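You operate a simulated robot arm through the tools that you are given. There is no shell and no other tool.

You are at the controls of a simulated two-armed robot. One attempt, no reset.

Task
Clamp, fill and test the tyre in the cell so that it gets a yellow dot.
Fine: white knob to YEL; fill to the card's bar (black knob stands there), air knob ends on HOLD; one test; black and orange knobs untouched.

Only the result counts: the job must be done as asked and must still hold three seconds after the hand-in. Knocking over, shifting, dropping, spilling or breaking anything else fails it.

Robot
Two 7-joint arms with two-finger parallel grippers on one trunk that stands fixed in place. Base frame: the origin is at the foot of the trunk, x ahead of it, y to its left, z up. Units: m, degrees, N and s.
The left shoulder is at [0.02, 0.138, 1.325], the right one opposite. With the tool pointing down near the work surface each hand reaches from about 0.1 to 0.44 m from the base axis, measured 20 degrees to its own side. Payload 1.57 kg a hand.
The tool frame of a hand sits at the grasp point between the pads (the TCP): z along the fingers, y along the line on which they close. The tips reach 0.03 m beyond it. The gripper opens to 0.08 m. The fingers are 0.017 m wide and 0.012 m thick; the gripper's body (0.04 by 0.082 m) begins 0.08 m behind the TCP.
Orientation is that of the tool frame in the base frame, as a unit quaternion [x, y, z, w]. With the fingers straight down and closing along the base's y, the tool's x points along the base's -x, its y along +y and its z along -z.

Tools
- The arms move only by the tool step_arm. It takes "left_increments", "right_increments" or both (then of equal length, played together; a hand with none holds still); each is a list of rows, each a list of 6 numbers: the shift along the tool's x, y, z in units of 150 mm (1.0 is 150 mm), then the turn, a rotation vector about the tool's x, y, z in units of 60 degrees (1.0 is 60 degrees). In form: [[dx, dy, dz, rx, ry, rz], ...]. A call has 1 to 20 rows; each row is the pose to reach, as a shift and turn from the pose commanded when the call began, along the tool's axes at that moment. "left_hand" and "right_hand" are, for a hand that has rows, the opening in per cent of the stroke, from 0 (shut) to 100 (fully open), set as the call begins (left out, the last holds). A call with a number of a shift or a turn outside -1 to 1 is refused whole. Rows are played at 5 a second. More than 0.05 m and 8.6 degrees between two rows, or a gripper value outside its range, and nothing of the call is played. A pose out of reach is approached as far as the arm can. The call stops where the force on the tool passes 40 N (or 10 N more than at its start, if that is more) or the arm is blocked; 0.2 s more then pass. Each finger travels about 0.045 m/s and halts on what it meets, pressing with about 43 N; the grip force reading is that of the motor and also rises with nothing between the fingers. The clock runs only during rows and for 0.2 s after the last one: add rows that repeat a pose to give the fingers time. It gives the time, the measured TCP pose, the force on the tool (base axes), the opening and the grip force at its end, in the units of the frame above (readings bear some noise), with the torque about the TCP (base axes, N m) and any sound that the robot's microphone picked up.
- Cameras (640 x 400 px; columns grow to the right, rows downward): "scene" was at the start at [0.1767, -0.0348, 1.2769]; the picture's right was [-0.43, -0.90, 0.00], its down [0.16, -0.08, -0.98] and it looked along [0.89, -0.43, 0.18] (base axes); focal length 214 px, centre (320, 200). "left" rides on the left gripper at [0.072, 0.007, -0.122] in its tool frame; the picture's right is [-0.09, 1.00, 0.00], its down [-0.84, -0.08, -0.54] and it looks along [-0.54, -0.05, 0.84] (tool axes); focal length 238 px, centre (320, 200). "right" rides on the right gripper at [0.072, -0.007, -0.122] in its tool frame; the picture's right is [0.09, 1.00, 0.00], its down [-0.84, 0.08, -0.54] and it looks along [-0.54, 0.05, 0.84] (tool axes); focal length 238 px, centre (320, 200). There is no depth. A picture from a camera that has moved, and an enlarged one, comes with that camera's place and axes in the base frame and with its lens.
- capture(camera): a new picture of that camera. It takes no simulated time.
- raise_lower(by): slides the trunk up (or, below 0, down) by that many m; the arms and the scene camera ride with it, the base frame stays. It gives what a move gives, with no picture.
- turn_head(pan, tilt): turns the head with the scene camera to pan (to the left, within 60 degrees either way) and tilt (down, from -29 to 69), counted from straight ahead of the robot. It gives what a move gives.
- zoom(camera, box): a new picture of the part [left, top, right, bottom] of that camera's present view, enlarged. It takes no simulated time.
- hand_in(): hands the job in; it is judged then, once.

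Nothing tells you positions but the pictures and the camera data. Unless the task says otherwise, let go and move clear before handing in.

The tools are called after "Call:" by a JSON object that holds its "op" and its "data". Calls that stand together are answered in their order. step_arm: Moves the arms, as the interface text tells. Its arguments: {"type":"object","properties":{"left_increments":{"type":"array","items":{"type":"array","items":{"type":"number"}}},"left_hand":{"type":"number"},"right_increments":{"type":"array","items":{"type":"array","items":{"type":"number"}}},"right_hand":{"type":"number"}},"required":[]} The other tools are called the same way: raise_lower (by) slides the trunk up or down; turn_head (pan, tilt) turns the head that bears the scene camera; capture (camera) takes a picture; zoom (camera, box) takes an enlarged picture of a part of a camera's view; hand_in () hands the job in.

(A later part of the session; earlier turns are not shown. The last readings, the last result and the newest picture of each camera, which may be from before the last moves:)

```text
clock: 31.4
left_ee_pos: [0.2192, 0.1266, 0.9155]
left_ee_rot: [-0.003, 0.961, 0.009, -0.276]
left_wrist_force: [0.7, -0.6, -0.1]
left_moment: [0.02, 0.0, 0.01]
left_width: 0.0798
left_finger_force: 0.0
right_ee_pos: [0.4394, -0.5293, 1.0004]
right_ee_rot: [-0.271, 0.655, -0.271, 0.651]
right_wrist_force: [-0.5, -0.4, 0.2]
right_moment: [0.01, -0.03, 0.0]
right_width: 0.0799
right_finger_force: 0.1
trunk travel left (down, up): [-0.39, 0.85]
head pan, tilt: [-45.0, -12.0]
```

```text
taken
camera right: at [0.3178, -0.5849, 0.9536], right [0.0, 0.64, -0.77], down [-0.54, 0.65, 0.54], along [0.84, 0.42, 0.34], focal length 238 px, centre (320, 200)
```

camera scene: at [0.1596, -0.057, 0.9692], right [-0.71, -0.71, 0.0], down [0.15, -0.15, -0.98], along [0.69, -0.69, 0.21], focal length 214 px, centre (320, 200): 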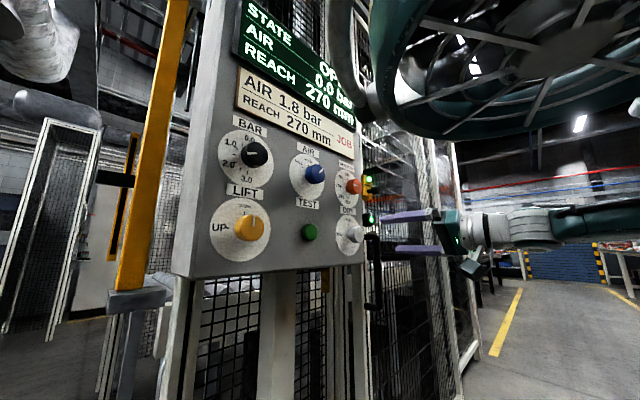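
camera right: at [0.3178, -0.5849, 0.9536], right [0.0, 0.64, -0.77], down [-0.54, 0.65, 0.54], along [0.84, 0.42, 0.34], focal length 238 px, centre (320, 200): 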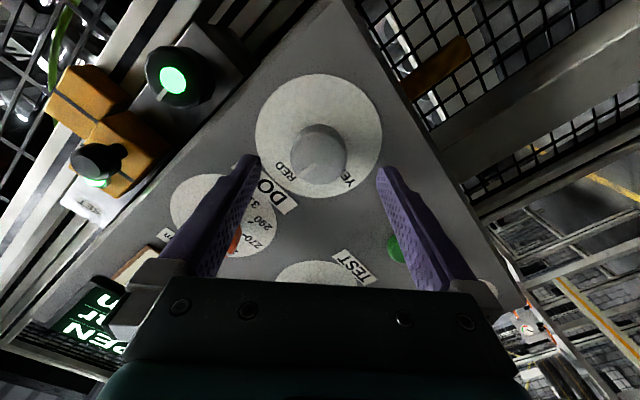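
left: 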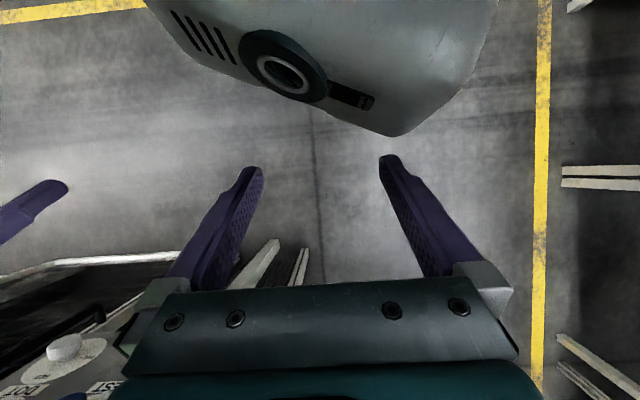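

The full turn is reachable. I rotate back to +45°, then advance over the knob.

Call:
{"op": "step_arm", "data": {"right_increments": [[0, 0, 0, 0, 0, 0.125], [0, 0, 0, 0, 0, 0.25], [0, 0, 0, 0, 0, 0.375], [0, 0, 0, 0, 0, 0.5], [0, 0, 0, 0, 0, 0.625], [0, 0, 0, 0, 0, 0.75], [0, 0, 0, 0, 0, 0.875], [0, 0, 0, 0, 0, 1.0]]}}

Call:
{"op": "step_arm", "data": {"right_increments": [[0, 0, 0, 0, 0, 0.125], [0, 0, 0, 0, 0, 0.25], [0, 0, 0, 0, 0, 0.375], [0, 0, 0, 0, 0, 0.5], [0, 0, 0, 0, 0, 0.5]]}}

Call:
{"op": "step_arm", "data": {"right_increments": [[0, 0, 0.064, 0, 0, 0], [0, 0, 0.128, 0, 0, 0], [0, 0, 0.192, 0, 0, 0], [0, 0, 0.257, 0, 0, 0], [0, 0, 0.257, 0, 0, 0]]}}

Call:
{"op": "capture", "data": {"camera": "right"}}

Call:
{"op": "zoom", "data": {"camera": "scene", "box": [270, 140, 470, 300]}}

```text
clock: 33.2
left_ee_pos: [0.2203, 0.1258, 0.9156]
left_ee_rot: [-0.002, 0.961, 0.01, -0.277]
left_wrist_force: [-0.2, -0.3, -0.2]
left_moment: [-0.03, -0.02, 0.01]
left_width: 0.0801
left_finger_force: 0.1
right_ee_pos: [0.4408, -0.5289, 0.9994]
right_ee_rot: [0.094, 0.702, 0.093, 0.7]
right_wrist_force: [0.1, 0.5, 0.0]
right_moment: [0.03, 0.01, -0.02]
right_width: 0.0798
right_finger_force: 0.0
trunk travel left (down, up): [-0.39, 0.85]
head pan, tilt: [-45.0, -12.0]
```

```text
clock: 34.4
left_ee_pos: [0.2194, 0.1262, 0.9153]
left_ee_rot: [-0.003, 0.961, 0.008, -0.277]
left_wrist_force: [0.3, -0.6, 0.6]
left_moment: [0.01, 0.0, 0.0]
left_width: 0.0801
left_finger_force: 0.2
right_ee_pos: [0.4394, -0.5284, 0.9998]
right_ee_rot: [0.272, 0.654, 0.272, 0.652]
right_wrist_force: [0.9, -0.5, 0.0]
right_moment: [-0.02, 0.02, 0.02]
right_width: 0.08
right_finger_force: 0.0
trunk travel left (down, up): [-0.39, 0.85]
head pan, tilt: [-45.0, -12.0]
```

```text
clock: 35.6
left_ee_pos: [0.2199, 0.1259, 0.9148]
left_ee_rot: [-0.004, 0.961, 0.009, -0.276]
left_wrist_force: [-0.4, 0.0, 0.1]
left_moment: [0.01, 0.01, 0.01]
left_width: 0.0799
left_finger_force: 0.0
right_ee_pos: [0.4792, -0.529, 0.9998]
right_ee_rot: [0.273, 0.654, 0.269, 0.653]
right_wrist_force: [0.5, 0.4, -0.4]
right_moment: [-0.02, -0.05, 0.01]
right_width: 0.08
right_finger_force: 0.2
right hand out of reach, approached as far as the arm can: row 3, 4
trunk travel left (down, up): [-0.39, 0.85]
head pan, tilt: [-45.0, -12.0]
```

```text
taken
camera right: at [0.3574, -0.4819, 0.944], right [0.0, 0.77, 0.64], down [-0.54, -0.54, 0.65], along [0.84, -0.35, 0.41], focal length 238 px, centre (320, 200)
```

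right: 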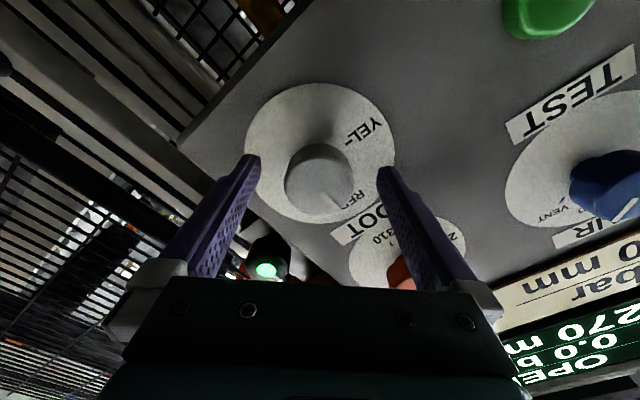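

```text
2.50 times, centred on (370, 220) of scene
camera zoom: at [0.1597, -0.0569, 0.9693], right [-0.71, -0.71, 0.0], down [0.15, -0.15, -0.98], along [0.69, -0.69, 0.21], focal length 536 px, centre (195, 150)
```

zoom: 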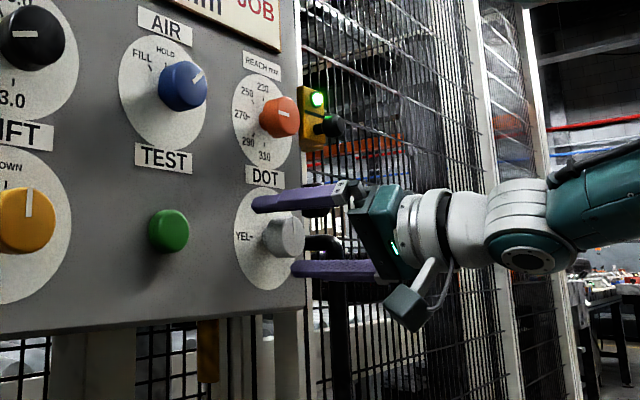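

Fingers straddle the white knob (front ≈0.49). I close the gripper on it.

Call:
{"op": "step_arm", "data": {"right_increments": [[0, 0, 0, 0, 0, 0], [0, 0, 0, 0, 0, 0], [0, 0, 0, 0, 0, 0], [0, 0, 0, 0, 0, 0], [0, 0, 0, 0, 0, 0]], "right_hand": 0}}

Call:
{"op": "capture", "data": {"camera": "right"}}

```text
clock: 36.8
left_ee_pos: [0.22, 0.1269, 0.9154]
left_ee_rot: [-0.002, 0.961, 0.009, -0.277]
left_wrist_force: [-0.3, -0.8, -0.4]
left_moment: [0.0, 0.0, 0.01]
left_width: 0.0803
left_finger_force: 0.1
right_ee_pos: [0.4795, -0.5279, 0.9978]
right_ee_rot: [0.272, 0.654, 0.27, 0.652]
right_wrist_force: [1.8, -1.2, -0.4]
right_moment: [-0.04, 0.06, -0.05]
right_width: 0.0432
right_finger_force: 39.6
trunk travel left (down, up): [-0.39, 0.85]
head pan, tilt: [-45.0, -12.0]
```

```text
taken
camera right: at [0.3571, -0.482, 0.9437], right [0.0, 0.77, 0.64], down [-0.54, -0.54, 0.65], along [0.84, -0.35, 0.41], focal length 238 px, centre (320, 200)
```

right: 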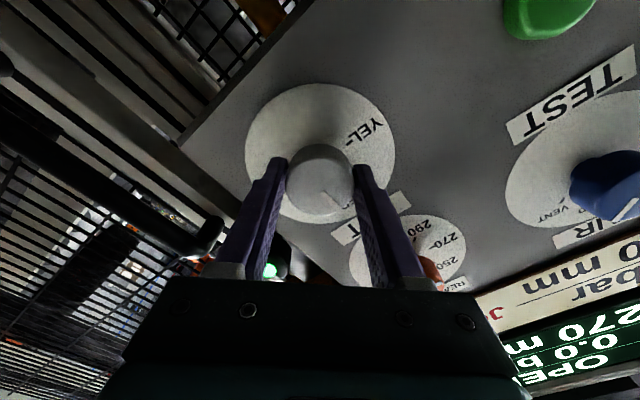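

The knob is gripped centred (width 43 mm, little side force). I turn it counter-clockwise 60°, then 30°.

Call:
{"op": "step_arm", "data": {"right_increments": [[0, 0, 0, 0, 0, -0.125], [0, 0, 0, 0, 0, -0.25], [0, 0, 0, 0, 0, -0.375], [0, 0, 0, 0, 0, -0.5], [0, 0, 0, 0, 0, -0.625], [0, 0, 0, 0, 0, -0.75], [0, 0, 0, 0, 0, -0.875], [0, 0, 0, 0, 0, -1.0]]}}

Call:
{"op": "capture", "data": {"camera": "right"}}

```text
clock: 38.6
left_ee_pos: [0.2204, 0.1264, 0.9157]
left_ee_rot: [-0.003, 0.961, 0.009, -0.276]
left_wrist_force: [0.2, 1.0, 0.7]
left_moment: [-0.01, 0.01, 0.01]
left_width: 0.0799
left_finger_force: 0.0
right_ee_pos: [0.4781, -0.5304, 0.9973]
right_ee_rot: [-0.092, 0.704, -0.094, 0.698]
right_wrist_force: [15.3, -15.4, -17.3]
right_moment: [0.03, -0.24, -0.07]
right_width: 0.0429
right_finger_force: 44.9
trunk travel left (down, up): [-0.39, 0.85]
head pan, tilt: [-45.0, -12.0]
```

```text
taken
camera right: at [0.3565, -0.5547, 0.9314], right [0.0, 0.94, -0.35], down [-0.54, 0.3, 0.79], along [0.84, 0.18, 0.5], focal length 238 px, centre (320, 200)
```

right: 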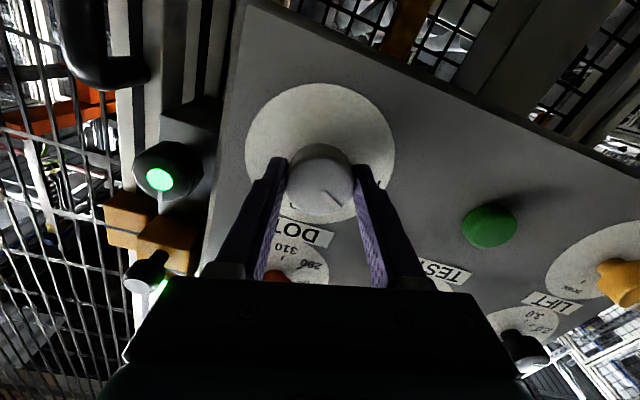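

The knob follows. Some side force (knob centre ≈2 mm lower/right of my commanded point); I add a small relief shift and finish the remaining 30°.

Call:
{"op": "step_arm", "data": {"right_increments": [[0.01, -0.003, 0.003, 0, 0, -0.05], [0.017, -0.006, 0.005, 0, 0, -0.15], [0.017, -0.006, 0.005, 0, 0, -0.27], [0.017, -0.006, 0.005, 0, 0, -0.39], [0.017, -0.006, 0.005, 0, 0, -0.5], [0.017, -0.006, 0.005, 0, 0, -0.5]]}}

Call:
{"op": "capture", "data": {"camera": "right"}}

Call:
{"op": "zoom", "data": {"camera": "scene", "box": [270, 140, 470, 300]}}

```text
clock: 40.0
left_ee_pos: [0.2178, 0.1258, 0.914]
left_ee_rot: [-0.003, 0.961, 0.008, -0.278]
left_wrist_force: [-0.5, -0.1, -0.6]
left_moment: [-0.01, -0.01, -0.02]
left_width: 0.0802
left_finger_force: 0.1
right_ee_pos: [0.4781, -0.5309, 0.9985]
right_ee_rot: [-0.272, 0.653, -0.271, 0.653]
right_wrist_force: [-8.3, -4.8, 8.5]
right_moment: [0.18, 0.12, -1.15]
right_width: 0.043
right_finger_force: 44.7
trunk travel left (down, up): [-0.39, 0.85]
head pan, tilt: [-45.0, -12.0]
```

```text
taken
camera right: at [0.357, -0.5867, 0.9527], right [0.0, 0.64, -0.77], down [-0.54, 0.65, 0.54], along [0.84, 0.42, 0.35], focal length 238 px, centre (320, 200)
```

right: 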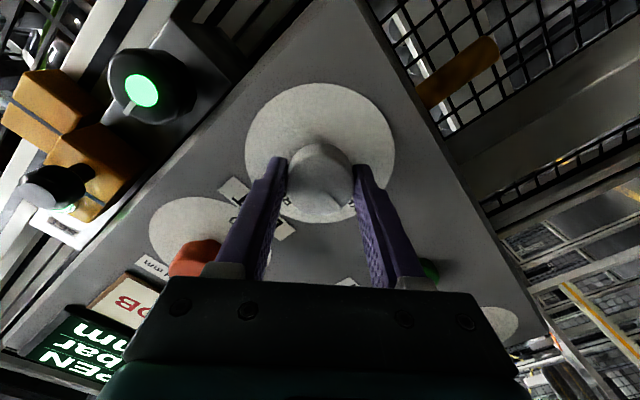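

```text
2.50 times, centred on (370, 220) of scene
camera zoom: at [0.1588, -0.0586, 0.9694], right [-0.71, -0.71, 0.0], down [0.15, -0.15, -0.98], along [0.69, -0.69, 0.21], focal length 536 px, centre (195, 150)
```

zoom: 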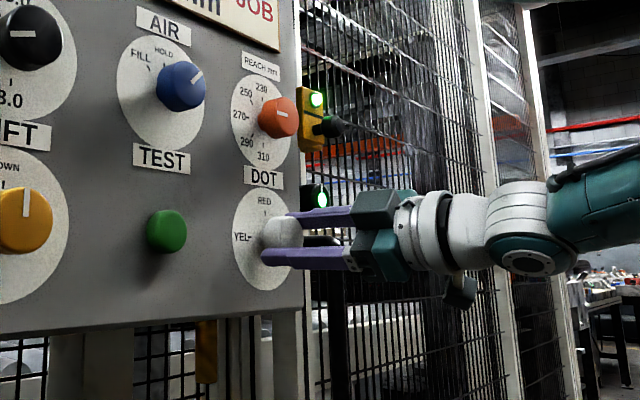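

Turn finished. I release (open to ~70%) and back straight off to check the pointer.

Call:
{"op": "step_arm", "data": {"right_increments": [[0, 0, 0, 0, 0, 0], [0, 0, 0, 0, 0, 0], [0, 0, 0, 0, 0, 0]], "right_hand": 75}}

Call:
{"op": "step_arm", "data": {"right_increments": [[0, 0, -0.12, 0, 0, 0], [0, 0, -0.24, 0, 0, 0], [0, 0, -0.36, 0, 0, 0], [0, 0, -0.5, 0, 0, 0]]}}

Call:
{"op": "zoom", "data": {"camera": "right", "box": [240, 60, 420, 220]}}

Call:
{"op": "zoom", "data": {"camera": "scene", "box": [270, 140, 470, 300]}}

```text
clock: 40.8
left_ee_pos: [0.2198, 0.1268, 0.9141]
left_ee_rot: [-0.002, 0.961, 0.009, -0.277]
left_wrist_force: [0.0, 0.4, 0.2]
left_moment: [-0.02, -0.01, 0.01]
left_width: 0.0799
left_finger_force: 0.0
right_ee_pos: [0.4788, -0.529, 0.9975]
right_ee_rot: [-0.271, 0.655, -0.269, 0.652]
right_wrist_force: [-0.8, 0.1, -0.1]
right_moment: [-0.03, 0.01, -0.02]
right_width: 0.0602
right_finger_force: 0.1
trunk travel left (down, up): [-0.39, 0.85]
head pan, tilt: [-45.0, -12.0]
```

```text
clock: 41.8
left_ee_pos: [0.2187, 0.1265, 0.9152]
left_ee_rot: [-0.002, 0.961, 0.009, -0.277]
left_wrist_force: [-0.5, -0.2, 1.3]
left_moment: [-0.04, 0.0, 0.04]
left_width: 0.0801
left_finger_force: 0.0
right_ee_pos: [0.4018, -0.5304, 0.9981]
right_ee_rot: [-0.27, 0.655, -0.269, 0.652]
right_wrist_force: [-0.4, 0.7, -0.7]
right_moment: [0.0, 0.02, -0.02]
right_width: 0.0603
right_finger_force: 0.1
right hand out of reach, approached as far as the arm can: row 2
trunk travel left (down, up): [-0.39, 0.85]
head pan, tilt: [-45.0, -12.0]
```

```text
2.50 times, centred on (330, 140) of right
camera zoom: at [0.2791, -0.5851, 0.9523], right [0.0, 0.64, -0.77], down [-0.54, 0.65, 0.54], along [0.84, 0.42, 0.34], focal length 596 px, centre (295, 350)
```

zoom: 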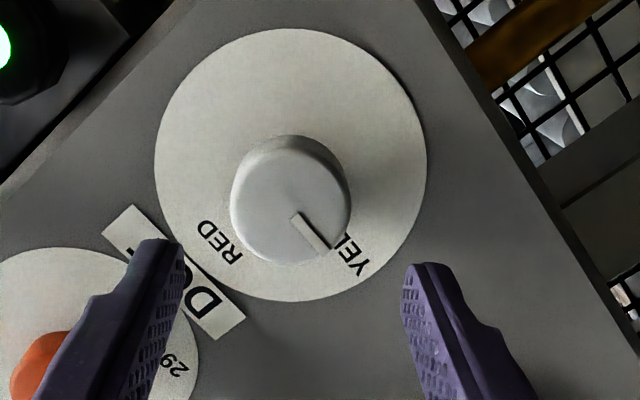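

```text
2.50 times, centred on (370, 220) of scene
camera zoom: at [0.1594, -0.0569, 0.9693], right [-0.71, -0.71, 0.0], down [0.15, -0.15, -0.98], along [0.69, -0.69, 0.21], focal length 536 px, centre (195, 150)
```

zoom: 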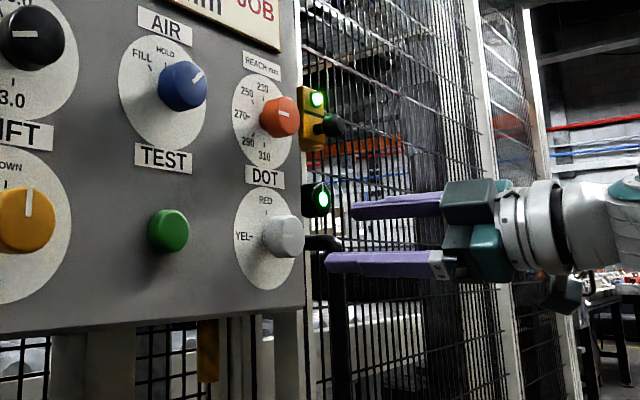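

DOT pointer now sits at YEL (9 o'clock). Next I carry the hand at x≈0.40 over to the LIFT knob, rotating the wrist back to +45° on the way.

Call:
{"op": "step_arm", "data": {"right_increments": [[-0.118, 0.118, 0, 0, 0, 0.125], [-0.236, 0.236, 0, 0, 0, 0.25], [-0.354, 0.354, 0, 0, 0, 0.375], [-0.471, 0.471, 0, 0, 0, 0.5], [-0.589, 0.589, 0, 0, 0, 0.625], [-0.707, 0.707, 0, 0, 0, 0.75], [-0.707, 0.707, 0, 0, 0, 0.75]], "right_hand": 100}}

Call:
{"op": "step_arm", "data": {"right_increments": [[0, 0.167, 0, 0, 0, 0.125], [0, 0.333, 0, 0, 0, 0.25], [0, 0.5, 0, 0, 0, 0.375], [0, 0.667, 0, 0, 0, 0.5], [0, 0.833, 0, 0, 0, 0.625], [0, 1.0, 0, 0, 0, 0.75], [0, 1.0, 0, 0, 0, 0.75]]}}

Call:
{"op": "capture", "data": {"camera": "right"}}

Call:
{"op": "capture", "data": {"camera": "scene"}}

```text
clock: 43.4
left_ee_pos: [0.2195, 0.1251, 0.9153]
left_ee_rot: [-0.004, 0.961, 0.009, -0.278]
left_wrist_force: [-0.1, -0.1, -0.1]
left_moment: [0.0, 0.03, 0.01]
left_width: 0.0796
left_finger_force: 0.0
right_ee_pos: [0.402, -0.3829, 0.9983]
right_ee_rot: [0.001, 0.709, 0.0, 0.705]
right_wrist_force: [0.7, 0.5, -0.7]
right_moment: [-0.01, -0.03, 0.0]
right_width: 0.08
right_finger_force: 0.1
right hand out of reach, approached as far as the arm can: row 3
trunk travel left (down, up): [-0.39, 0.85]
head pan, tilt: [-45.0, -12.0]
```

```text
clock: 45.0
left_ee_pos: [0.2184, 0.1266, 0.9162]
left_ee_rot: [-0.003, 0.961, 0.009, -0.277]
left_wrist_force: [-0.7, -0.5, 0.7]
left_moment: [0.0, -0.01, 0.01]
left_width: 0.0798
left_finger_force: 0.0
right_ee_pos: [0.3942, -0.2981, 0.9998]
right_ee_rot: [0.247, 0.664, 0.243, 0.663]
right_wrist_force: [0.3, 0.4, 1.1]
right_moment: [0.01, 0.02, 0.01]
right_width: 0.0801
right_finger_force: 0.1
right hand out of reach, approached as far as the arm can: row 5, 6, 7
trunk travel left (down, up): [-0.39, 0.85]
head pan, tilt: [-45.0, -12.0]
```

```text
taken
camera right: at [0.2741, -0.2562, 0.9413], right [0.0, 0.82, 0.58], down [-0.54, -0.48, 0.69], along [0.84, -0.32, 0.44], focal length 238 px, centre (320, 200)
```

right: 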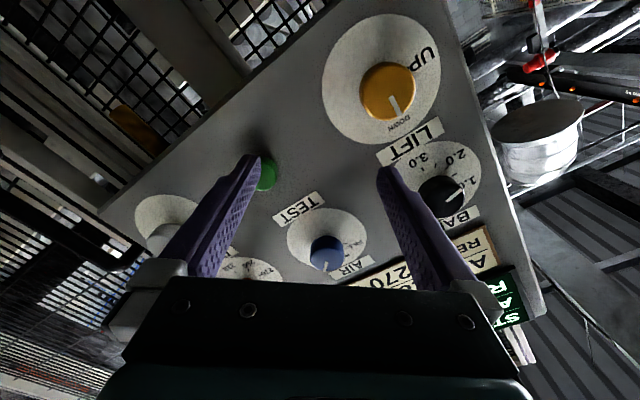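

```text
taken
camera scene: at [0.1595, -0.0571, 0.9693], right [-0.71, -0.71, 0.0], down [0.15, -0.15, -0.98], along [0.69, -0.69, 0.21], focal length 214 px, centre (320, 200)
```

scene: 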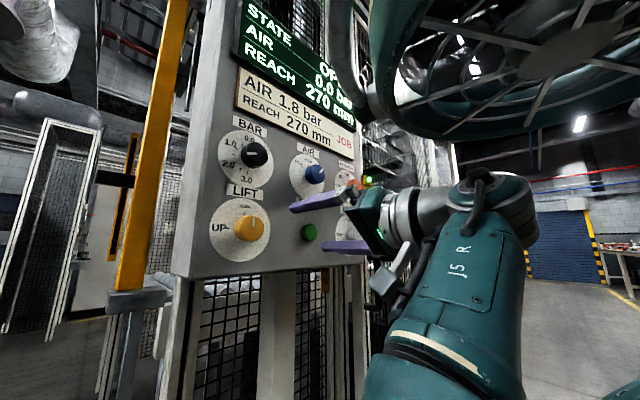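

At this low trunk height the right wrist gets too close to the body for LIFT (stopped at y≈−0.30). Raising the trunk gives more room, so I raise it (hand well clear of the knobs at x≈0.39).

Call:
{"op": "raise_lower", "data": {"by": 0.25}}

Call:
{"op": "step_arm", "data": {"right_increments": [[0, 0, -0.05, 0, 0, 0], [0, 0, -0.1, 0, 0, 0]]}}

Call:
{"op": "capture", "data": {"camera": "scene"}}

```text
clock: 47.6
left_ee_pos: [0.2198, 0.1259, 1.1636]
left_ee_rot: [-0.003, 0.961, 0.009, -0.276]
left_wrist_force: [0.2, 0.5, -0.9]
left_moment: [0.0, -0.02, 0.0]
left_width: 0.0798
left_finger_force: 0.1
right_ee_pos: [0.3963, -0.2974, 1.2497]
right_ee_rot: [0.246, 0.665, 0.243, 0.662]
right_wrist_force: [-0.6, -0.3, 0.3]
right_moment: [0.01, 0.03, -0.03]
right_width: 0.08
right_finger_force: 0.1
trunk travel left (down, up): [-0.64, 0.6]
head pan, tilt: [-45.0, -12.0]
```

```text
clock: 48.2
left_ee_pos: [0.2187, 0.1265, 1.1648]
left_ee_rot: [-0.003, 0.961, 0.009, -0.276]
left_wrist_force: [-0.7, 0.6, -0.4]
left_moment: [-0.01, 0.01, -0.02]
left_width: 0.0802
left_finger_force: 0.0
right_ee_pos: [0.3927, -0.2995, 1.2469]
right_ee_rot: [0.246, 0.664, 0.25, 0.66]
right_wrist_force: [-0.1, -0.5, 0.4]
right_moment: [-0.01, 0.0, -0.01]
right_width: 0.0801
right_finger_force: 0.1
right hand out of reach, approached as far as the arm can: row 1, 2
trunk travel left (down, up): [-0.64, 0.6]
head pan, tilt: [-45.0, -12.0]
```

```text
taken
camera scene: at [0.1595, -0.057, 1.2193], right [-0.71, -0.71, 0.0], down [0.15, -0.15, -0.98], along [0.69, -0.69, 0.21], focal length 214 px, centre (320, 200)
```

scene: 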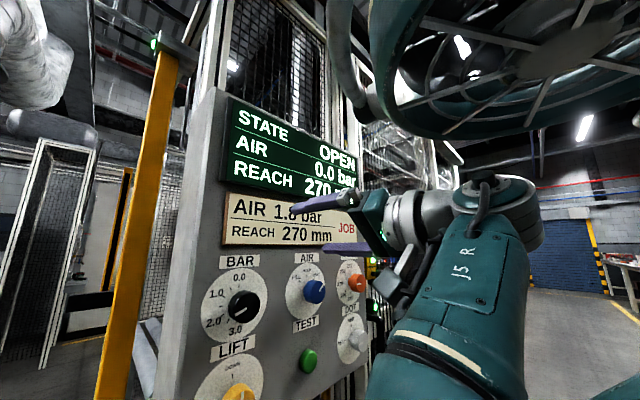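

Call:
{"op": "step_arm", "data": {"right_increments": [[0.14, -0.14, 0, 0, 0, 0], [0.283, -0.283, 0, 0, 0, 0], [0.424, -0.424, 0, 0, 0, 0], [0.566, -0.566, 0, 0, 0, 0], [0.707, -0.707, 0, 0, 0, 0], [0.707, -0.707, 0, 0, 0, 0]]}}

Call:
{"op": "capture", "data": {"camera": "right"}}

Call:
{"op": "capture", "data": {"camera": "scene"}}

```text
clock: 49.8
left_ee_pos: [0.2197, 0.1273, 1.1645]
left_ee_rot: [-0.004, 0.96, 0.009, -0.279]
left_wrist_force: [-0.2, -0.1, 0.0]
left_moment: [-0.01, 0.01, -0.02]
left_width: 0.08
left_finger_force: 0.0
right_ee_pos: [0.3917, -0.3376, 1.114]
right_ee_rot: [0.221, 0.668, 0.208, 0.68]
right_wrist_force: [0.1, 0.9, 0.2]
right_moment: [0.01, -0.02, -0.01]
right_width: 0.0801
right_finger_force: 0.0
trunk travel left (down, up): [-0.64, 0.6]
head pan, tilt: [-45.0, -12.0]
stopped in row 6 (right hand): the arm was blocked; the commanded pose is now the measured one
```

```text
taken
camera right: at [0.2714, -0.2988, 1.0503], right [0.01, 0.86, 0.5], down [-0.56, -0.41, 0.72], along [0.83, -0.29, 0.48], focal length 238 px, centre (320, 200)
```

right: 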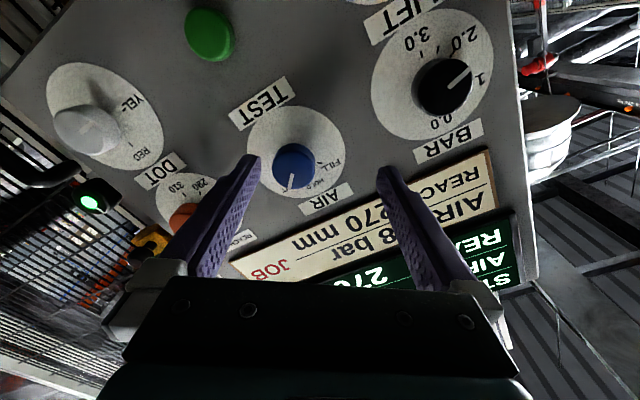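

```text
taken
camera scene: at [0.1595, -0.0572, 1.2193], right [-0.71, -0.71, 0.0], down [0.15, -0.15, -0.98], along [0.69, -0.69, 0.21], focal length 214 px, centre (320, 200)
```

scene: 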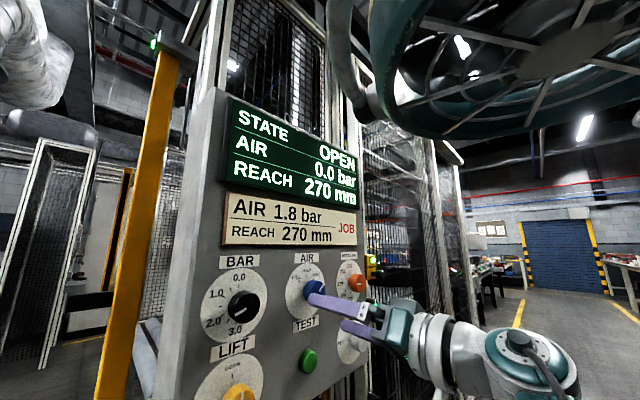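

The arm changed elbow configuration and stopped short, with no contact force. I restore a clean forward orientation (roll 0) from here first.

Call:
{"op": "step_arm", "data": {"right_increments": [[0, 0, 0, -0.004, 0.003, -0.118], [0, 0, 0, -0.007, 0.006, -0.235], [0, 0, 0, -0.011, 0.01, -0.353], [0, 0, 0, -0.014, 0.013, -0.47], [0, 0, 0, -0.018, 0.016, -0.588], [0, 0, 0, -0.018, 0.016, -0.588]]}}

Call:
{"op": "capture", "data": {"camera": "scene"}}

```text
clock: 51.2
left_ee_pos: [0.2196, 0.1273, 1.1643]
left_ee_rot: [-0.003, 0.961, 0.009, -0.278]
left_wrist_force: [0.5, -0.2, 0.1]
left_moment: [-0.02, 0.0, 0.01]
left_width: 0.0799
left_finger_force: 0.2
right_ee_pos: [0.3925, -0.3346, 1.1124]
right_ee_rot: [0.004, 0.708, 0.007, 0.706]
right_wrist_force: [0.8, -0.2, -0.9]
right_moment: [-0.01, 0.01, -0.01]
right_width: 0.0802
right_finger_force: 0.1
trunk travel left (down, up): [-0.64, 0.6]
head pan, tilt: [-45.0, -12.0]
```

```text
taken
camera scene: at [0.1595, -0.057, 1.2193], right [-0.71, -0.71, 0.0], down [0.15, -0.15, -0.98], along [0.69, -0.69, 0.21], focal length 214 px, centre (320, 200)
```

scene: 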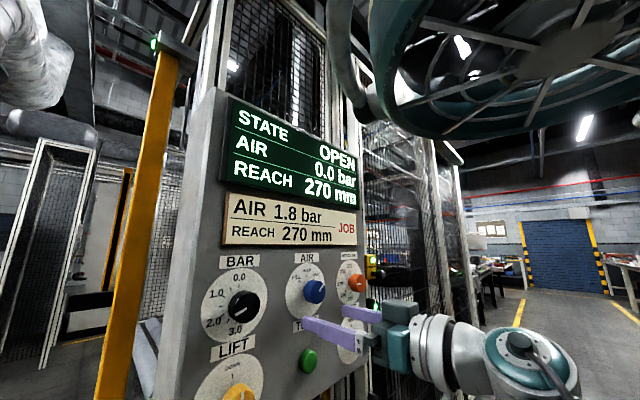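

Call:
{"op": "step_arm", "data": {"right_increments": [[0.125, 0.115, 0, 0, 0, 0], [0.25, 0.231, 0, 0, 0, 0], [0.374, 0.346, 0, 0, 0, 0], [0.498, 0.462, 0, 0, 0, 0], [0.623, 0.578, 0, 0, 0, 0], [0.747, 0.693, 0, 0, 0, 0], [0.747, 0.693, 0, 0, 0, 0]]}}

Call:
{"op": "capture", "data": {"camera": "right"}}

Call:
{"op": "capture", "data": {"camera": "scene"}}

```text
clock: 52.2
left_ee_pos: [0.2192, 0.1264, 1.1634]
left_ee_rot: [-0.002, 0.96, 0.01, -0.278]
left_wrist_force: [0.1, -0.4, 0.3]
left_moment: [0.01, 0.01, -0.02]
left_width: 0.0801
left_finger_force: 0.1
right_ee_pos: [0.3969, -0.2935, 1.0553]
right_ee_rot: [-0.047, 0.701, -0.043, 0.71]
right_wrist_force: [-0.8, -1.0, 0.5]
right_moment: [-0.01, -0.01, -0.01]
right_width: 0.08
right_finger_force: 0.0
trunk travel left (down, up): [-0.64, 0.6]
head pan, tilt: [-45.0, -12.0]
stopped in row 5 (right hand): the arm was blocked; the commanded pose is now the measured one
```

```text
taken
camera right: at [0.2758, -0.3092, 0.9832], right [0.0, 0.98, -0.22], down [-0.55, 0.18, 0.81], along [0.83, 0.12, 0.54], focal length 238 px, centre (320, 200)
```

right: 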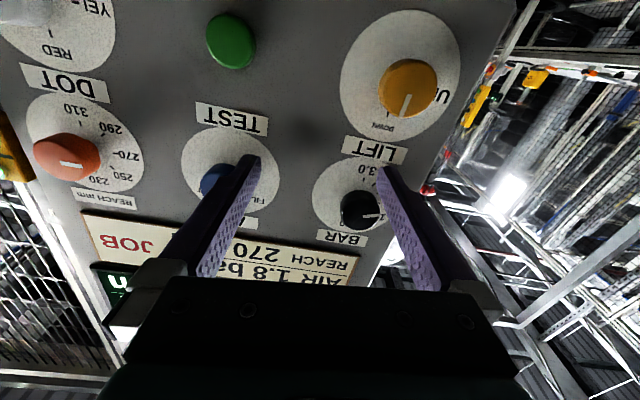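

```text
taken
camera scene: at [0.1596, -0.0572, 1.2194], right [-0.71, -0.71, 0.0], down [0.15, -0.15, -0.98], along [0.69, -0.69, 0.21], focal length 214 px, centre (320, 200)
```

scene: 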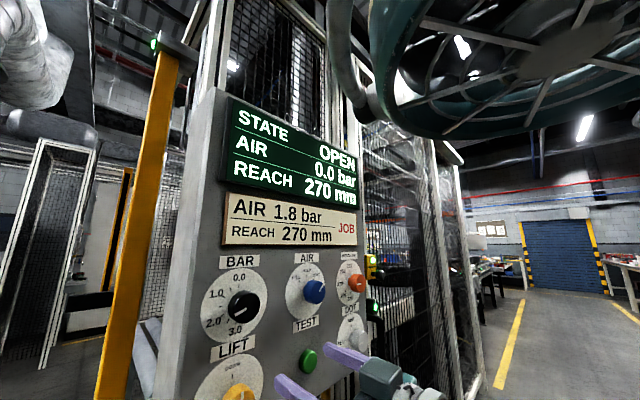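

Blocked again without tool force; I look at the arm's own posture to see what it meets.

Call:
{"op": "turn_head", "data": {"pan": -50, "tilt": 60}}

Call:
{"op": "capture", "data": {"camera": "scene"}}

Call:
{"op": "turn_head", "data": {"pan": -60, "tilt": 25}}

Call:
{"op": "capture", "data": {"camera": "scene"}}

Call:
{"op": "capture", "data": {"camera": "left"}}

```text
clock: 53.7
left_ee_pos: [0.2193, 0.1271, 1.1638]
left_ee_rot: [-0.003, 0.96, 0.011, -0.279]
left_wrist_force: [-0.2, 0.3, -0.5]
left_moment: [0.04, -0.01, -0.01]
left_width: 0.0799
left_finger_force: 0.1
right_ee_pos: [0.3958, -0.2939, 1.0554]
right_ee_rot: [-0.045, 0.701, -0.043, 0.711]
right_wrist_force: [0.3, -1.5, -0.5]
right_moment: [0.02, 0.01, 0.0]
right_width: 0.0797
right_finger_force: 0.0
trunk travel left (down, up): [-0.64, 0.6]
head pan, tilt: [-50.0, 60.0]
```

```text
taken
camera scene: at [0.1438, -0.0495, 1.1108], right [-0.77, -0.64, 0.0], down [-0.56, 0.66, -0.5], along [0.32, -0.38, -0.87], focal length 214 px, centre (320, 200)
```

scene: 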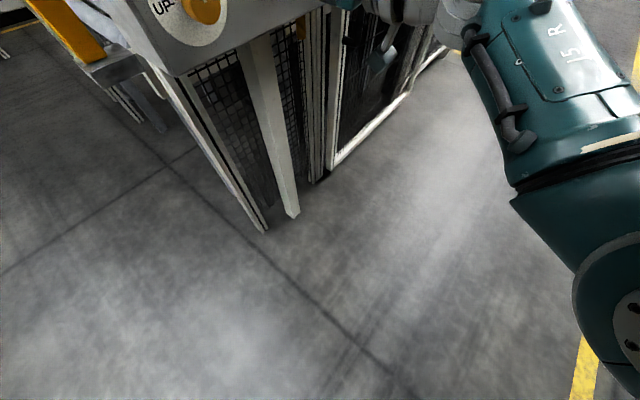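

```text
clock: 54.7
left_ee_pos: [0.2177, 0.1272, 1.1659]
left_ee_rot: [-0.003, 0.96, 0.009, -0.278]
left_wrist_force: [0.4, 0.7, -0.1]
left_moment: [-0.03, 0.0, 0.0]
left_width: 0.08
left_finger_force: 0.0
right_ee_pos: [0.396, -0.2928, 1.0561]
right_ee_rot: [-0.046, 0.701, -0.043, 0.711]
right_wrist_force: [-0.4, -0.1, -1.2]
right_moment: [-0.01, -0.02, -0.02]
right_width: 0.0798
right_finger_force: 0.1
trunk travel left (down, up): [-0.64, 0.6]
head pan, tilt: [-60.0, 25.0]
```

```text
taken
camera scene: at [0.147, -0.0782, 1.1607], right [-0.87, -0.5, 0.0], down [-0.21, 0.37, -0.91], along [0.45, -0.78, -0.42], focal length 214 px, centre (320, 200)
```

scene: 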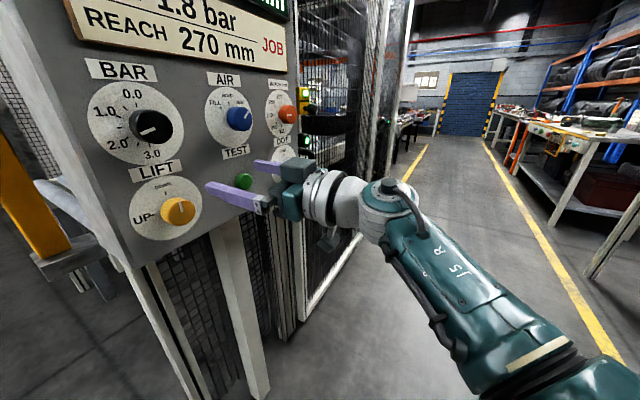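

```text
taken
camera left: at [0.224, 0.1295, 1.3058], right [0.08, 1.0, -0.03], down [1.0, -0.08, 0.01], along [0.01, -0.03, -1.0], focal length 238 px, centre (320, 200)
```

left: 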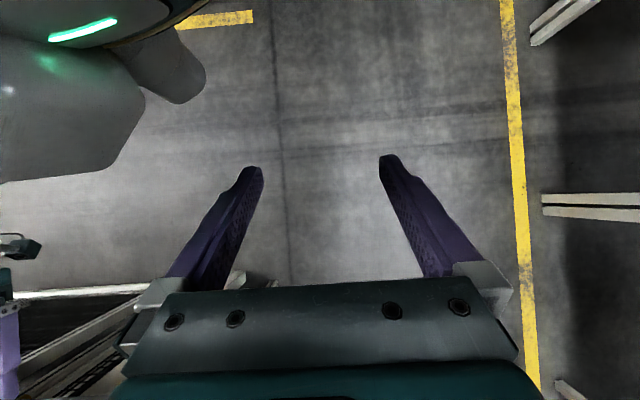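

The elbow sits low and behind the hand, so the wrist is cramped here. I back the hand outward, raise the trunk a little more (arm more extended) and retry towards LIFT.

Call:
{"op": "step_arm", "data": {"right_increments": [[-0.02, -0.15, 0.03, 0, 0.003, 0.03], [-0.04, -0.3, 0.06, 0, 0.006, 0.06], [-0.06, -0.45, 0.09, 0, 0.009, 0.09], [-0.08, -0.6, 0.1, 0, 0.0125, 0.12], [-0.08, -0.6, 0.1, 0, 0.0125, 0.12]]}}

Call:
{"op": "raise_lower", "data": {"by": 0.06}}

Call:
{"op": "capture", "data": {"camera": "scene"}}

```text
clock: 55.9
left_ee_pos: [0.2196, 0.1268, 1.1643]
left_ee_rot: [-0.004, 0.961, 0.009, -0.277]
left_wrist_force: [0.4, 0.2, 0.1]
left_moment: [-0.02, 0.02, 0.0]
left_width: 0.0801
left_finger_force: 0.1
right_ee_pos: [0.4126, -0.3794, 1.0772]
right_ee_rot: [0.001, 0.707, 0.004, 0.707]
right_wrist_force: [0.4, -0.3, 0.3]
right_moment: [0.01, 0.02, 0.02]
right_width: 0.08
right_finger_force: 0.1
trunk travel left (down, up): [-0.64, 0.6]
head pan, tilt: [-60.0, 25.0]
```

```text
clock: 56.9
left_ee_pos: [0.2192, 0.1274, 1.2259]
left_ee_rot: [-0.003, 0.96, 0.011, -0.278]
left_wrist_force: [0.7, 0.6, -0.4]
left_moment: [-0.01, 0.0, 0.02]
left_width: 0.08
left_finger_force: 0.1
right_ee_pos: [0.4123, -0.3797, 1.138]
right_ee_rot: [0.002, 0.707, 0.004, 0.707]
right_wrist_force: [0.6, -0.3, 0.3]
right_moment: [-0.01, 0.02, 0.0]
right_width: 0.08
right_finger_force: 0.0
trunk travel left (down, up): [-0.7, 0.54]
head pan, tilt: [-60.0, 25.0]
```

```text
taken
camera scene: at [0.147, -0.0782, 1.2208], right [-0.87, -0.5, 0.0], down [-0.21, 0.37, -0.91], along [0.45, -0.78, -0.42], focal length 214 px, centre (320, 200)
```

scene: 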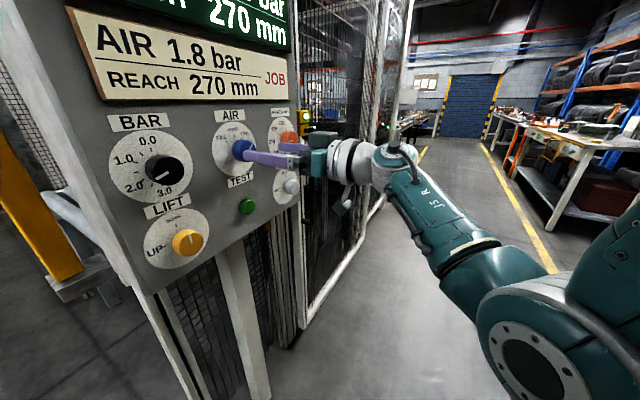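

Call:
{"op": "step_arm", "data": {"right_increments": [[0.1, 0, 0, 0, 0, 0], [0.2, 0, 0, 0, 0, 0], [0.3, 0, 0, 0, 0, 0], [0.4, 0, 0, 0, 0, 0], [0.5, 0, 0, 0, 0, 0], [0.6, 0, 0, 0, 0, 0], [0.7, 0, 0, 0, 0, 0], [0.8, 0, 0, 0, 0, 0], [0.92, 0, 0, 0, 0, 0], [0.92, 0, 0, 0, 0, 0]]}}

Call:
{"op": "step_arm", "data": {"right_increments": [[0, 0.07, 0, 0, 0, 0], [0, 0.14, 0, 0, 0, 0], [0, 0.21, 0, 0, 0, 0], [0, 0.28, 0, 0, 0, 0], [0, 0.35, 0, 0, 0, 0], [0, 0.42, 0, 0, 0, 0], [0, 0.49, 0, 0, 0, 0], [0, 0.56, 0, 0, 0, 0], [0, 0.63, 0, 0, 0, 0], [0, 0.7, 0, 0, 0, 0], [0, 0.77, 0, 0, 0, 0], [0, 0.84, 0, 0, 0, 0], [0, 0.92, 0, 0, 0, 0], [0, 1.0, 0, 0, 0, 0], [0, 1.0, 0, 0, 0, 0]]}}

Call:
{"op": "capture", "data": {"camera": "right"}}

Call:
{"op": "capture", "data": {"camera": "scene"}}

```text
clock: 59.1
left_ee_pos: [0.2195, 0.1269, 1.224]
left_ee_rot: [-0.003, 0.96, 0.01, -0.278]
left_wrist_force: [-0.1, -0.5, 0.5]
left_moment: [-0.04, 0.01, -0.01]
left_width: 0.08
left_finger_force: 0.1
right_ee_pos: [0.4145, -0.3802, 0.9993]
right_ee_rot: [0.001, 0.707, 0.004, 0.707]
right_wrist_force: [0.5, -0.5, -0.3]
right_moment: [0.04, 0.01, -0.04]
right_width: 0.0798
right_finger_force: 0.0
trunk travel left (down, up): [-0.7, 0.54]
head pan, tilt: [-60.0, 25.0]
```

```text
clock: 62.3
left_ee_pos: [0.2197, 0.1271, 1.2234]
left_ee_rot: [-0.004, 0.961, 0.009, -0.278]
left_wrist_force: [-1.0, -0.4, -0.2]
left_moment: [0.02, 0.02, 0.01]
left_width: 0.08
left_finger_force: 0.1
right_ee_pos: [0.4101, -0.2301, 1.0023]
right_ee_rot: [0.001, 0.707, 0.004, 0.707]
right_wrist_force: [-0.7, -0.1, 0.1]
right_moment: [0.0, 0.04, -0.01]
right_width: 0.0801
right_finger_force: 0.1
trunk travel left (down, up): [-0.7, 0.54]
head pan, tilt: [-60.0, 25.0]
```

```text
taken
camera right: at [0.2899, -0.2357, 0.929], right [0.0, 1.0, -0.09], down [-0.54, 0.07, 0.84], along [0.84, 0.05, 0.54], focal length 238 px, centre (320, 200)
```

right: 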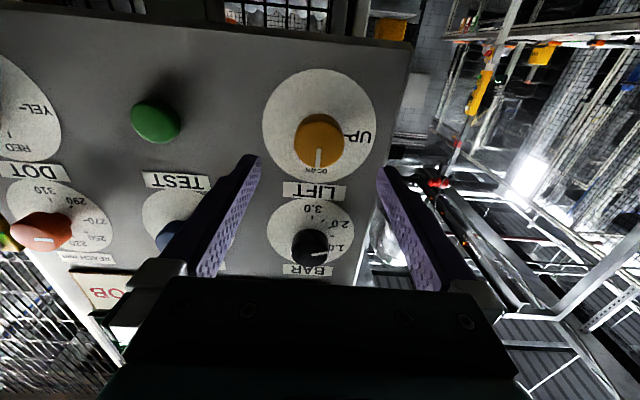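

```text
taken
camera scene: at [0.147, -0.0782, 1.2208], right [-0.87, -0.5, 0.0], down [-0.21, 0.37, -0.91], along [0.45, -0.78, -0.42], focal length 214 px, centre (320, 200)
```

scene: 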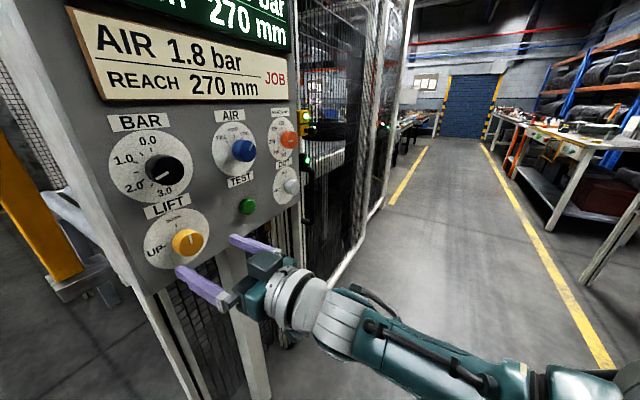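

Now the hand is right in front of LIFT with no reach complaint. I measure the offset precisely and test the ±45° wrist range here.

Call:
{"op": "zoom", "data": {"camera": "right", "box": [240, 50, 400, 190]}}

Call:
{"op": "step_arm", "data": {"right_increments": [[0, 0, 0, 0, 0, 0.125], [0, 0, 0, 0, 0, 0.25], [0, 0, 0, 0, 0, 0.375], [0, 0, 0, 0, 0, 0.5], [0, 0, 0, 0, 0, 0.625], [0, 0, 0, 0, 0, 0.75], [0, 0, 0, 0, 0, 0.75]]}}

Call:
{"op": "zoom", "data": {"camera": "right", "box": [240, 50, 400, 190]}}

```text
2.86 times, centred on (320, 120) of right
camera zoom: at [0.2899, -0.2357, 0.929], right [0.0, 1.0, -0.09], down [-0.54, 0.07, 0.84], along [0.84, 0.05, 0.54], focal length 681 px, centre (320, 429)
```

zoom: 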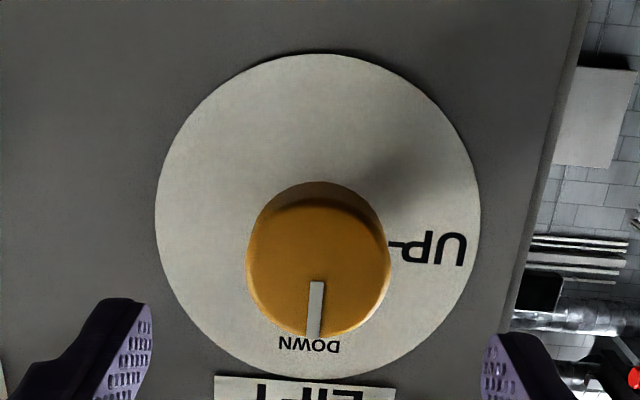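

```text
clock: 63.9
left_ee_pos: [0.2204, 0.1269, 1.2243]
left_ee_rot: [-0.004, 0.96, 0.01, -0.279]
left_wrist_force: [0.0, 0.0, 0.7]
left_moment: [0.0, -0.01, 0.0]
left_width: 0.0801
left_finger_force: 0.1
right_ee_pos: [0.4112, -0.2297, 1.0001]
right_ee_rot: [0.273, 0.652, 0.273, 0.652]
right_wrist_force: [0.6, 0.0, 0.7]
right_moment: [-0.01, 0.0, 0.04]
right_width: 0.0801
right_finger_force: 0.1
trunk travel left (down, up): [-0.7, 0.54]
head pan, tilt: [-60.0, 25.0]
```

```text
2.86 times, centred on (320, 120) of right
camera zoom: at [0.2889, -0.1832, 0.9454], right [0.0, 0.76, 0.65], down [-0.54, -0.54, 0.64], along [0.84, -0.35, 0.41], focal length 681 px, centre (320, 429)
```

zoom: 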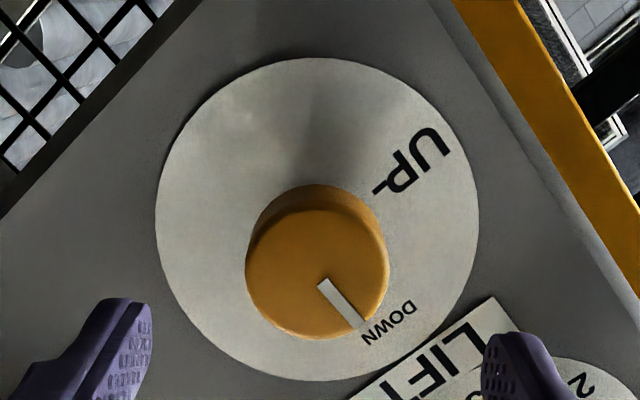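

LIFT centre ≈(−0.231, 0.9985). I test the −90° turn at the stand-off, then return.

Call:
{"op": "step_arm", "data": {"right_increments": [[0.002, -0.013, 0, 0, 0, -0.125], [0.002, -0.013, 0, 0, 0, -0.25], [0.002, -0.013, 0, 0, 0, -0.375], [0.002, -0.013, 0, 0, 0, -0.5], [0.002, -0.013, 0, 0, 0, -0.625], [0.002, -0.013, 0, 0, 0, -0.75], [0.002, -0.013, 0, 0, 0, -0.875], [0.002, -0.013, 0, 0, 0, -1.0]]}}

Call:
{"op": "step_arm", "data": {"right_increments": [[0, 0, 0, 0, 0, -0.125], [0, 0, 0, 0, 0, -0.25], [0, 0, 0, 0, 0, -0.375], [0, 0, 0, 0, 0, -0.5], [0, 0, 0, 0, 0, -0.5]]}}

Call:
{"op": "step_arm", "data": {"right_increments": [[0, 0, 0, 0, 0, 0.125], [0, 0, 0, 0, 0, 0.25], [0, 0, 0, 0, 0, 0.375], [0, 0, 0, 0, 0, 0.5], [0, 0, 0, 0, 0, 0.625], [0, 0, 0, 0, 0, 0.75], [0, 0, 0, 0, 0, 0.875], [0, 0, 0, 0, 0, 1.0]]}}

Call:
{"op": "step_arm", "data": {"right_increments": [[0, 0, 0, 0, 0, 0.125], [0, 0, 0, 0, 0, 0.25], [0, 0, 0, 0, 0, 0.375], [0, 0, 0, 0, 0, 0.5], [0, 0, 0, 0, 0, 0.5]]}}

```text
clock: 65.7
left_ee_pos: [0.2186, 0.1269, 1.2248]
left_ee_rot: [-0.004, 0.961, 0.009, -0.278]
left_wrist_force: [0.4, -0.1, -1.1]
left_moment: [0.0, 0.01, -0.05]
left_width: 0.0798
left_finger_force: 0.1
right_ee_pos: [0.4112, -0.2299, 0.9998]
right_ee_rot: [-0.091, 0.701, -0.09, 0.702]
right_wrist_force: [1.2, 0.7, 0.3]
right_moment: [-0.02, 0.0, 0.01]
right_width: 0.08
right_finger_force: 0.0
trunk travel left (down, up): [-0.7, 0.54]
head pan, tilt: [-60.0, 25.0]
```

```text
clock: 66.9
left_ee_pos: [0.2191, 0.1256, 1.2255]
left_ee_rot: [-0.004, 0.96, 0.01, -0.278]
left_wrist_force: [0.4, 0.5, 0.2]
left_moment: [-0.01, 0.03, -0.02]
left_width: 0.0798
left_finger_force: 0.0
right_ee_pos: [0.4115, -0.2308, 1.0013]
right_ee_rot: [-0.27, 0.653, -0.269, 0.654]
right_wrist_force: [-0.2, -0.1, -0.4]
right_moment: [0.01, 0.04, -0.01]
right_width: 0.08
right_finger_force: 0.0
trunk travel left (down, up): [-0.7, 0.54]
head pan, tilt: [-60.0, 25.0]
```

```text
clock: 68.7
left_ee_pos: [0.2191, 0.1269, 1.225]
left_ee_rot: [-0.003, 0.961, 0.009, -0.278]
left_wrist_force: [0.7, -0.2, -0.8]
left_moment: [0.0, 0.02, 0.0]
left_width: 0.0798
left_finger_force: 0.0
right_ee_pos: [0.4118, -0.2298, 0.9993]
right_ee_rot: [0.094, 0.7, 0.096, 0.701]
right_wrist_force: [-0.4, -1.0, 0.0]
right_moment: [0.01, 0.02, 0.01]
right_width: 0.0801
right_finger_force: 0.0
trunk travel left (down, up): [-0.7, 0.54]
head pan, tilt: [-60.0, 25.0]
```

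```text
clock: 69.9
left_ee_pos: [0.2188, 0.126, 1.2246]
left_ee_rot: [-0.003, 0.96, 0.01, -0.279]
left_wrist_force: [0.0, -0.4, -0.6]
left_moment: [-0.01, 0.01, 0.0]
left_width: 0.0799
left_finger_force: 0.1
right_ee_pos: [0.4105, -0.2299, 0.9984]
right_ee_rot: [0.272, 0.652, 0.274, 0.652]
right_wrist_force: [-0.5, 0.3, 0.6]
right_moment: [0.0, 0.01, -0.02]
right_width: 0.0801
right_finger_force: 0.0
trunk travel left (down, up): [-0.7, 0.54]
head pan, tilt: [-60.0, 25.0]
```

The range is good. I advance over the LIFT knob and grip it.

Call:
{"op": "step_arm", "data": {"right_increments": [[0, 0, 0.09, 0, 0, 0], [0, 0, 0.18, 0, 0, 0], [0, 0, 0.27, 0, 0, 0], [0, 0, 0.36, 0, 0, 0], [0, 0, 0.455, 0, 0, 0], [0, 0, 0.455, 0, 0, 0]]}}

Call:
{"op": "capture", "data": {"camera": "right"}}

Call:
{"op": "capture", "data": {"camera": "scene"}}

```text
clock: 71.3
left_ee_pos: [0.2184, 0.126, 1.2249]
left_ee_rot: [-0.003, 0.96, 0.01, -0.279]
left_wrist_force: [-0.5, 0.1, 0.4]
left_moment: [-0.01, 0.02, -0.02]
left_width: 0.08
left_finger_force: 0.0
right_ee_pos: [0.4794, -0.2314, 0.9988]
right_ee_rot: [0.272, 0.652, 0.274, 0.652]
right_wrist_force: [-0.6, -0.2, -0.6]
right_moment: [-0.02, -0.02, 0.04]
right_width: 0.0799
right_finger_force: 0.1
trunk travel left (down, up): [-0.7, 0.54]
head pan, tilt: [-60.0, 25.0]
```

```text
taken
camera right: at [0.3571, -0.1839, 0.944], right [0.0, 0.76, 0.64], down [-0.54, -0.54, 0.64], along [0.84, -0.35, 0.42], focal length 238 px, centre (320, 200)
```

right: 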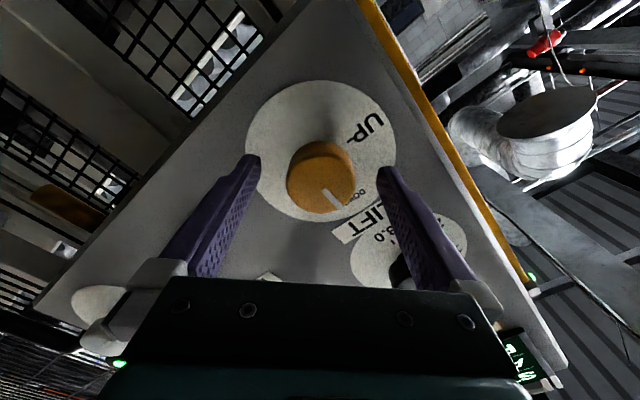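

```text
taken
camera scene: at [0.1471, -0.0782, 1.2208], right [-0.87, -0.5, 0.0], down [-0.21, 0.37, -0.91], along [0.45, -0.78, -0.42], focal length 214 px, centre (320, 200)
```

scene: 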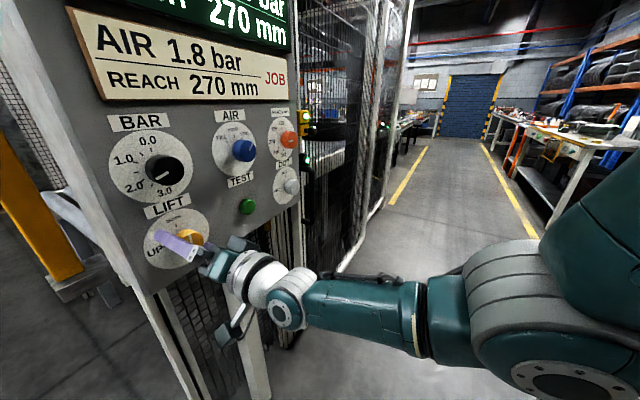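

Call:
{"op": "step_arm", "data": {"right_increments": [[0, 0, 0, 0, 0, 0], [0, 0, 0, 0, 0, 0], [0, 0, 0, 0, 0, 0], [0, 0, 0, 0, 0, 0], [0, 0, 0, 0, 0, 0]], "right_hand": 0}}

Call:
{"op": "step_arm", "data": {"right_increments": [[0, 0, 0, 0, 0, -0.125], [0, 0, 0, 0, 0, -0.25], [0, 0, 0, 0, 0, -0.375], [0, 0, 0, 0, 0, -0.5], [0, 0, 0, 0, 0, -0.625], [0, 0, 0, 0, 0, -0.75]]}}

Call:
{"op": "capture", "data": {"camera": "right"}}

```text
clock: 72.5
left_ee_pos: [0.2182, 0.1268, 1.2246]
left_ee_rot: [-0.003, 0.961, 0.01, -0.278]
left_wrist_force: [0.0, 0.8, -0.2]
left_moment: [-0.04, -0.03, 0.02]
left_width: 0.0801
left_finger_force: 0.0
right_ee_pos: [0.479, -0.2299, 0.9981]
right_ee_rot: [0.271, 0.652, 0.275, 0.653]
right_wrist_force: [-2.1, 3.1, 4.3]
right_moment: [-0.04, 0.0, 0.21]
right_width: 0.0434
right_finger_force: 40.3
trunk travel left (down, up): [-0.7, 0.54]
head pan, tilt: [-60.0, 25.0]
```

```text
clock: 73.9
left_ee_pos: [0.2189, 0.1268, 1.2246]
left_ee_rot: [-0.003, 0.96, 0.01, -0.278]
left_wrist_force: [-0.1, 0.2, 1.3]
left_moment: [-0.01, -0.03, 0.03]
left_width: 0.0799
left_finger_force: 0.0
right_ee_pos: [0.4788, -0.2291, 1.0003]
right_ee_rot: [0.0, 0.706, 0.003, 0.708]
right_wrist_force: [-17.4, 4.7, 20.9]
right_moment: [0.03, 0.51, -0.01]
right_width: 0.043
right_finger_force: 45.0
trunk travel left (down, up): [-0.7, 0.54]
head pan, tilt: [-60.0, 25.0]
```

```text
taken
camera right: at [0.3573, -0.2366, 0.9272], right [0.0, 1.0, -0.09], down [-0.55, 0.07, 0.84], along [0.84, 0.05, 0.54], focal length 238 px, centre (320, 200)
```

right: 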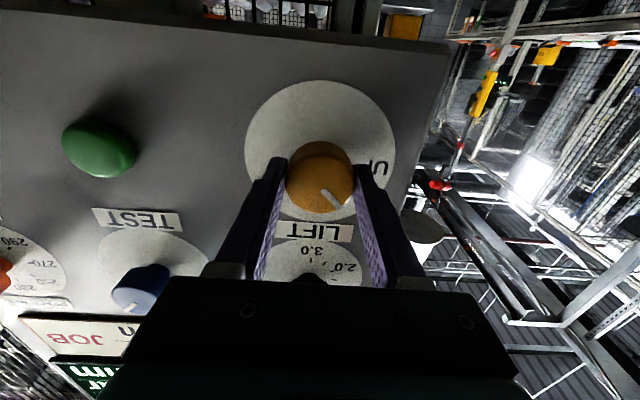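

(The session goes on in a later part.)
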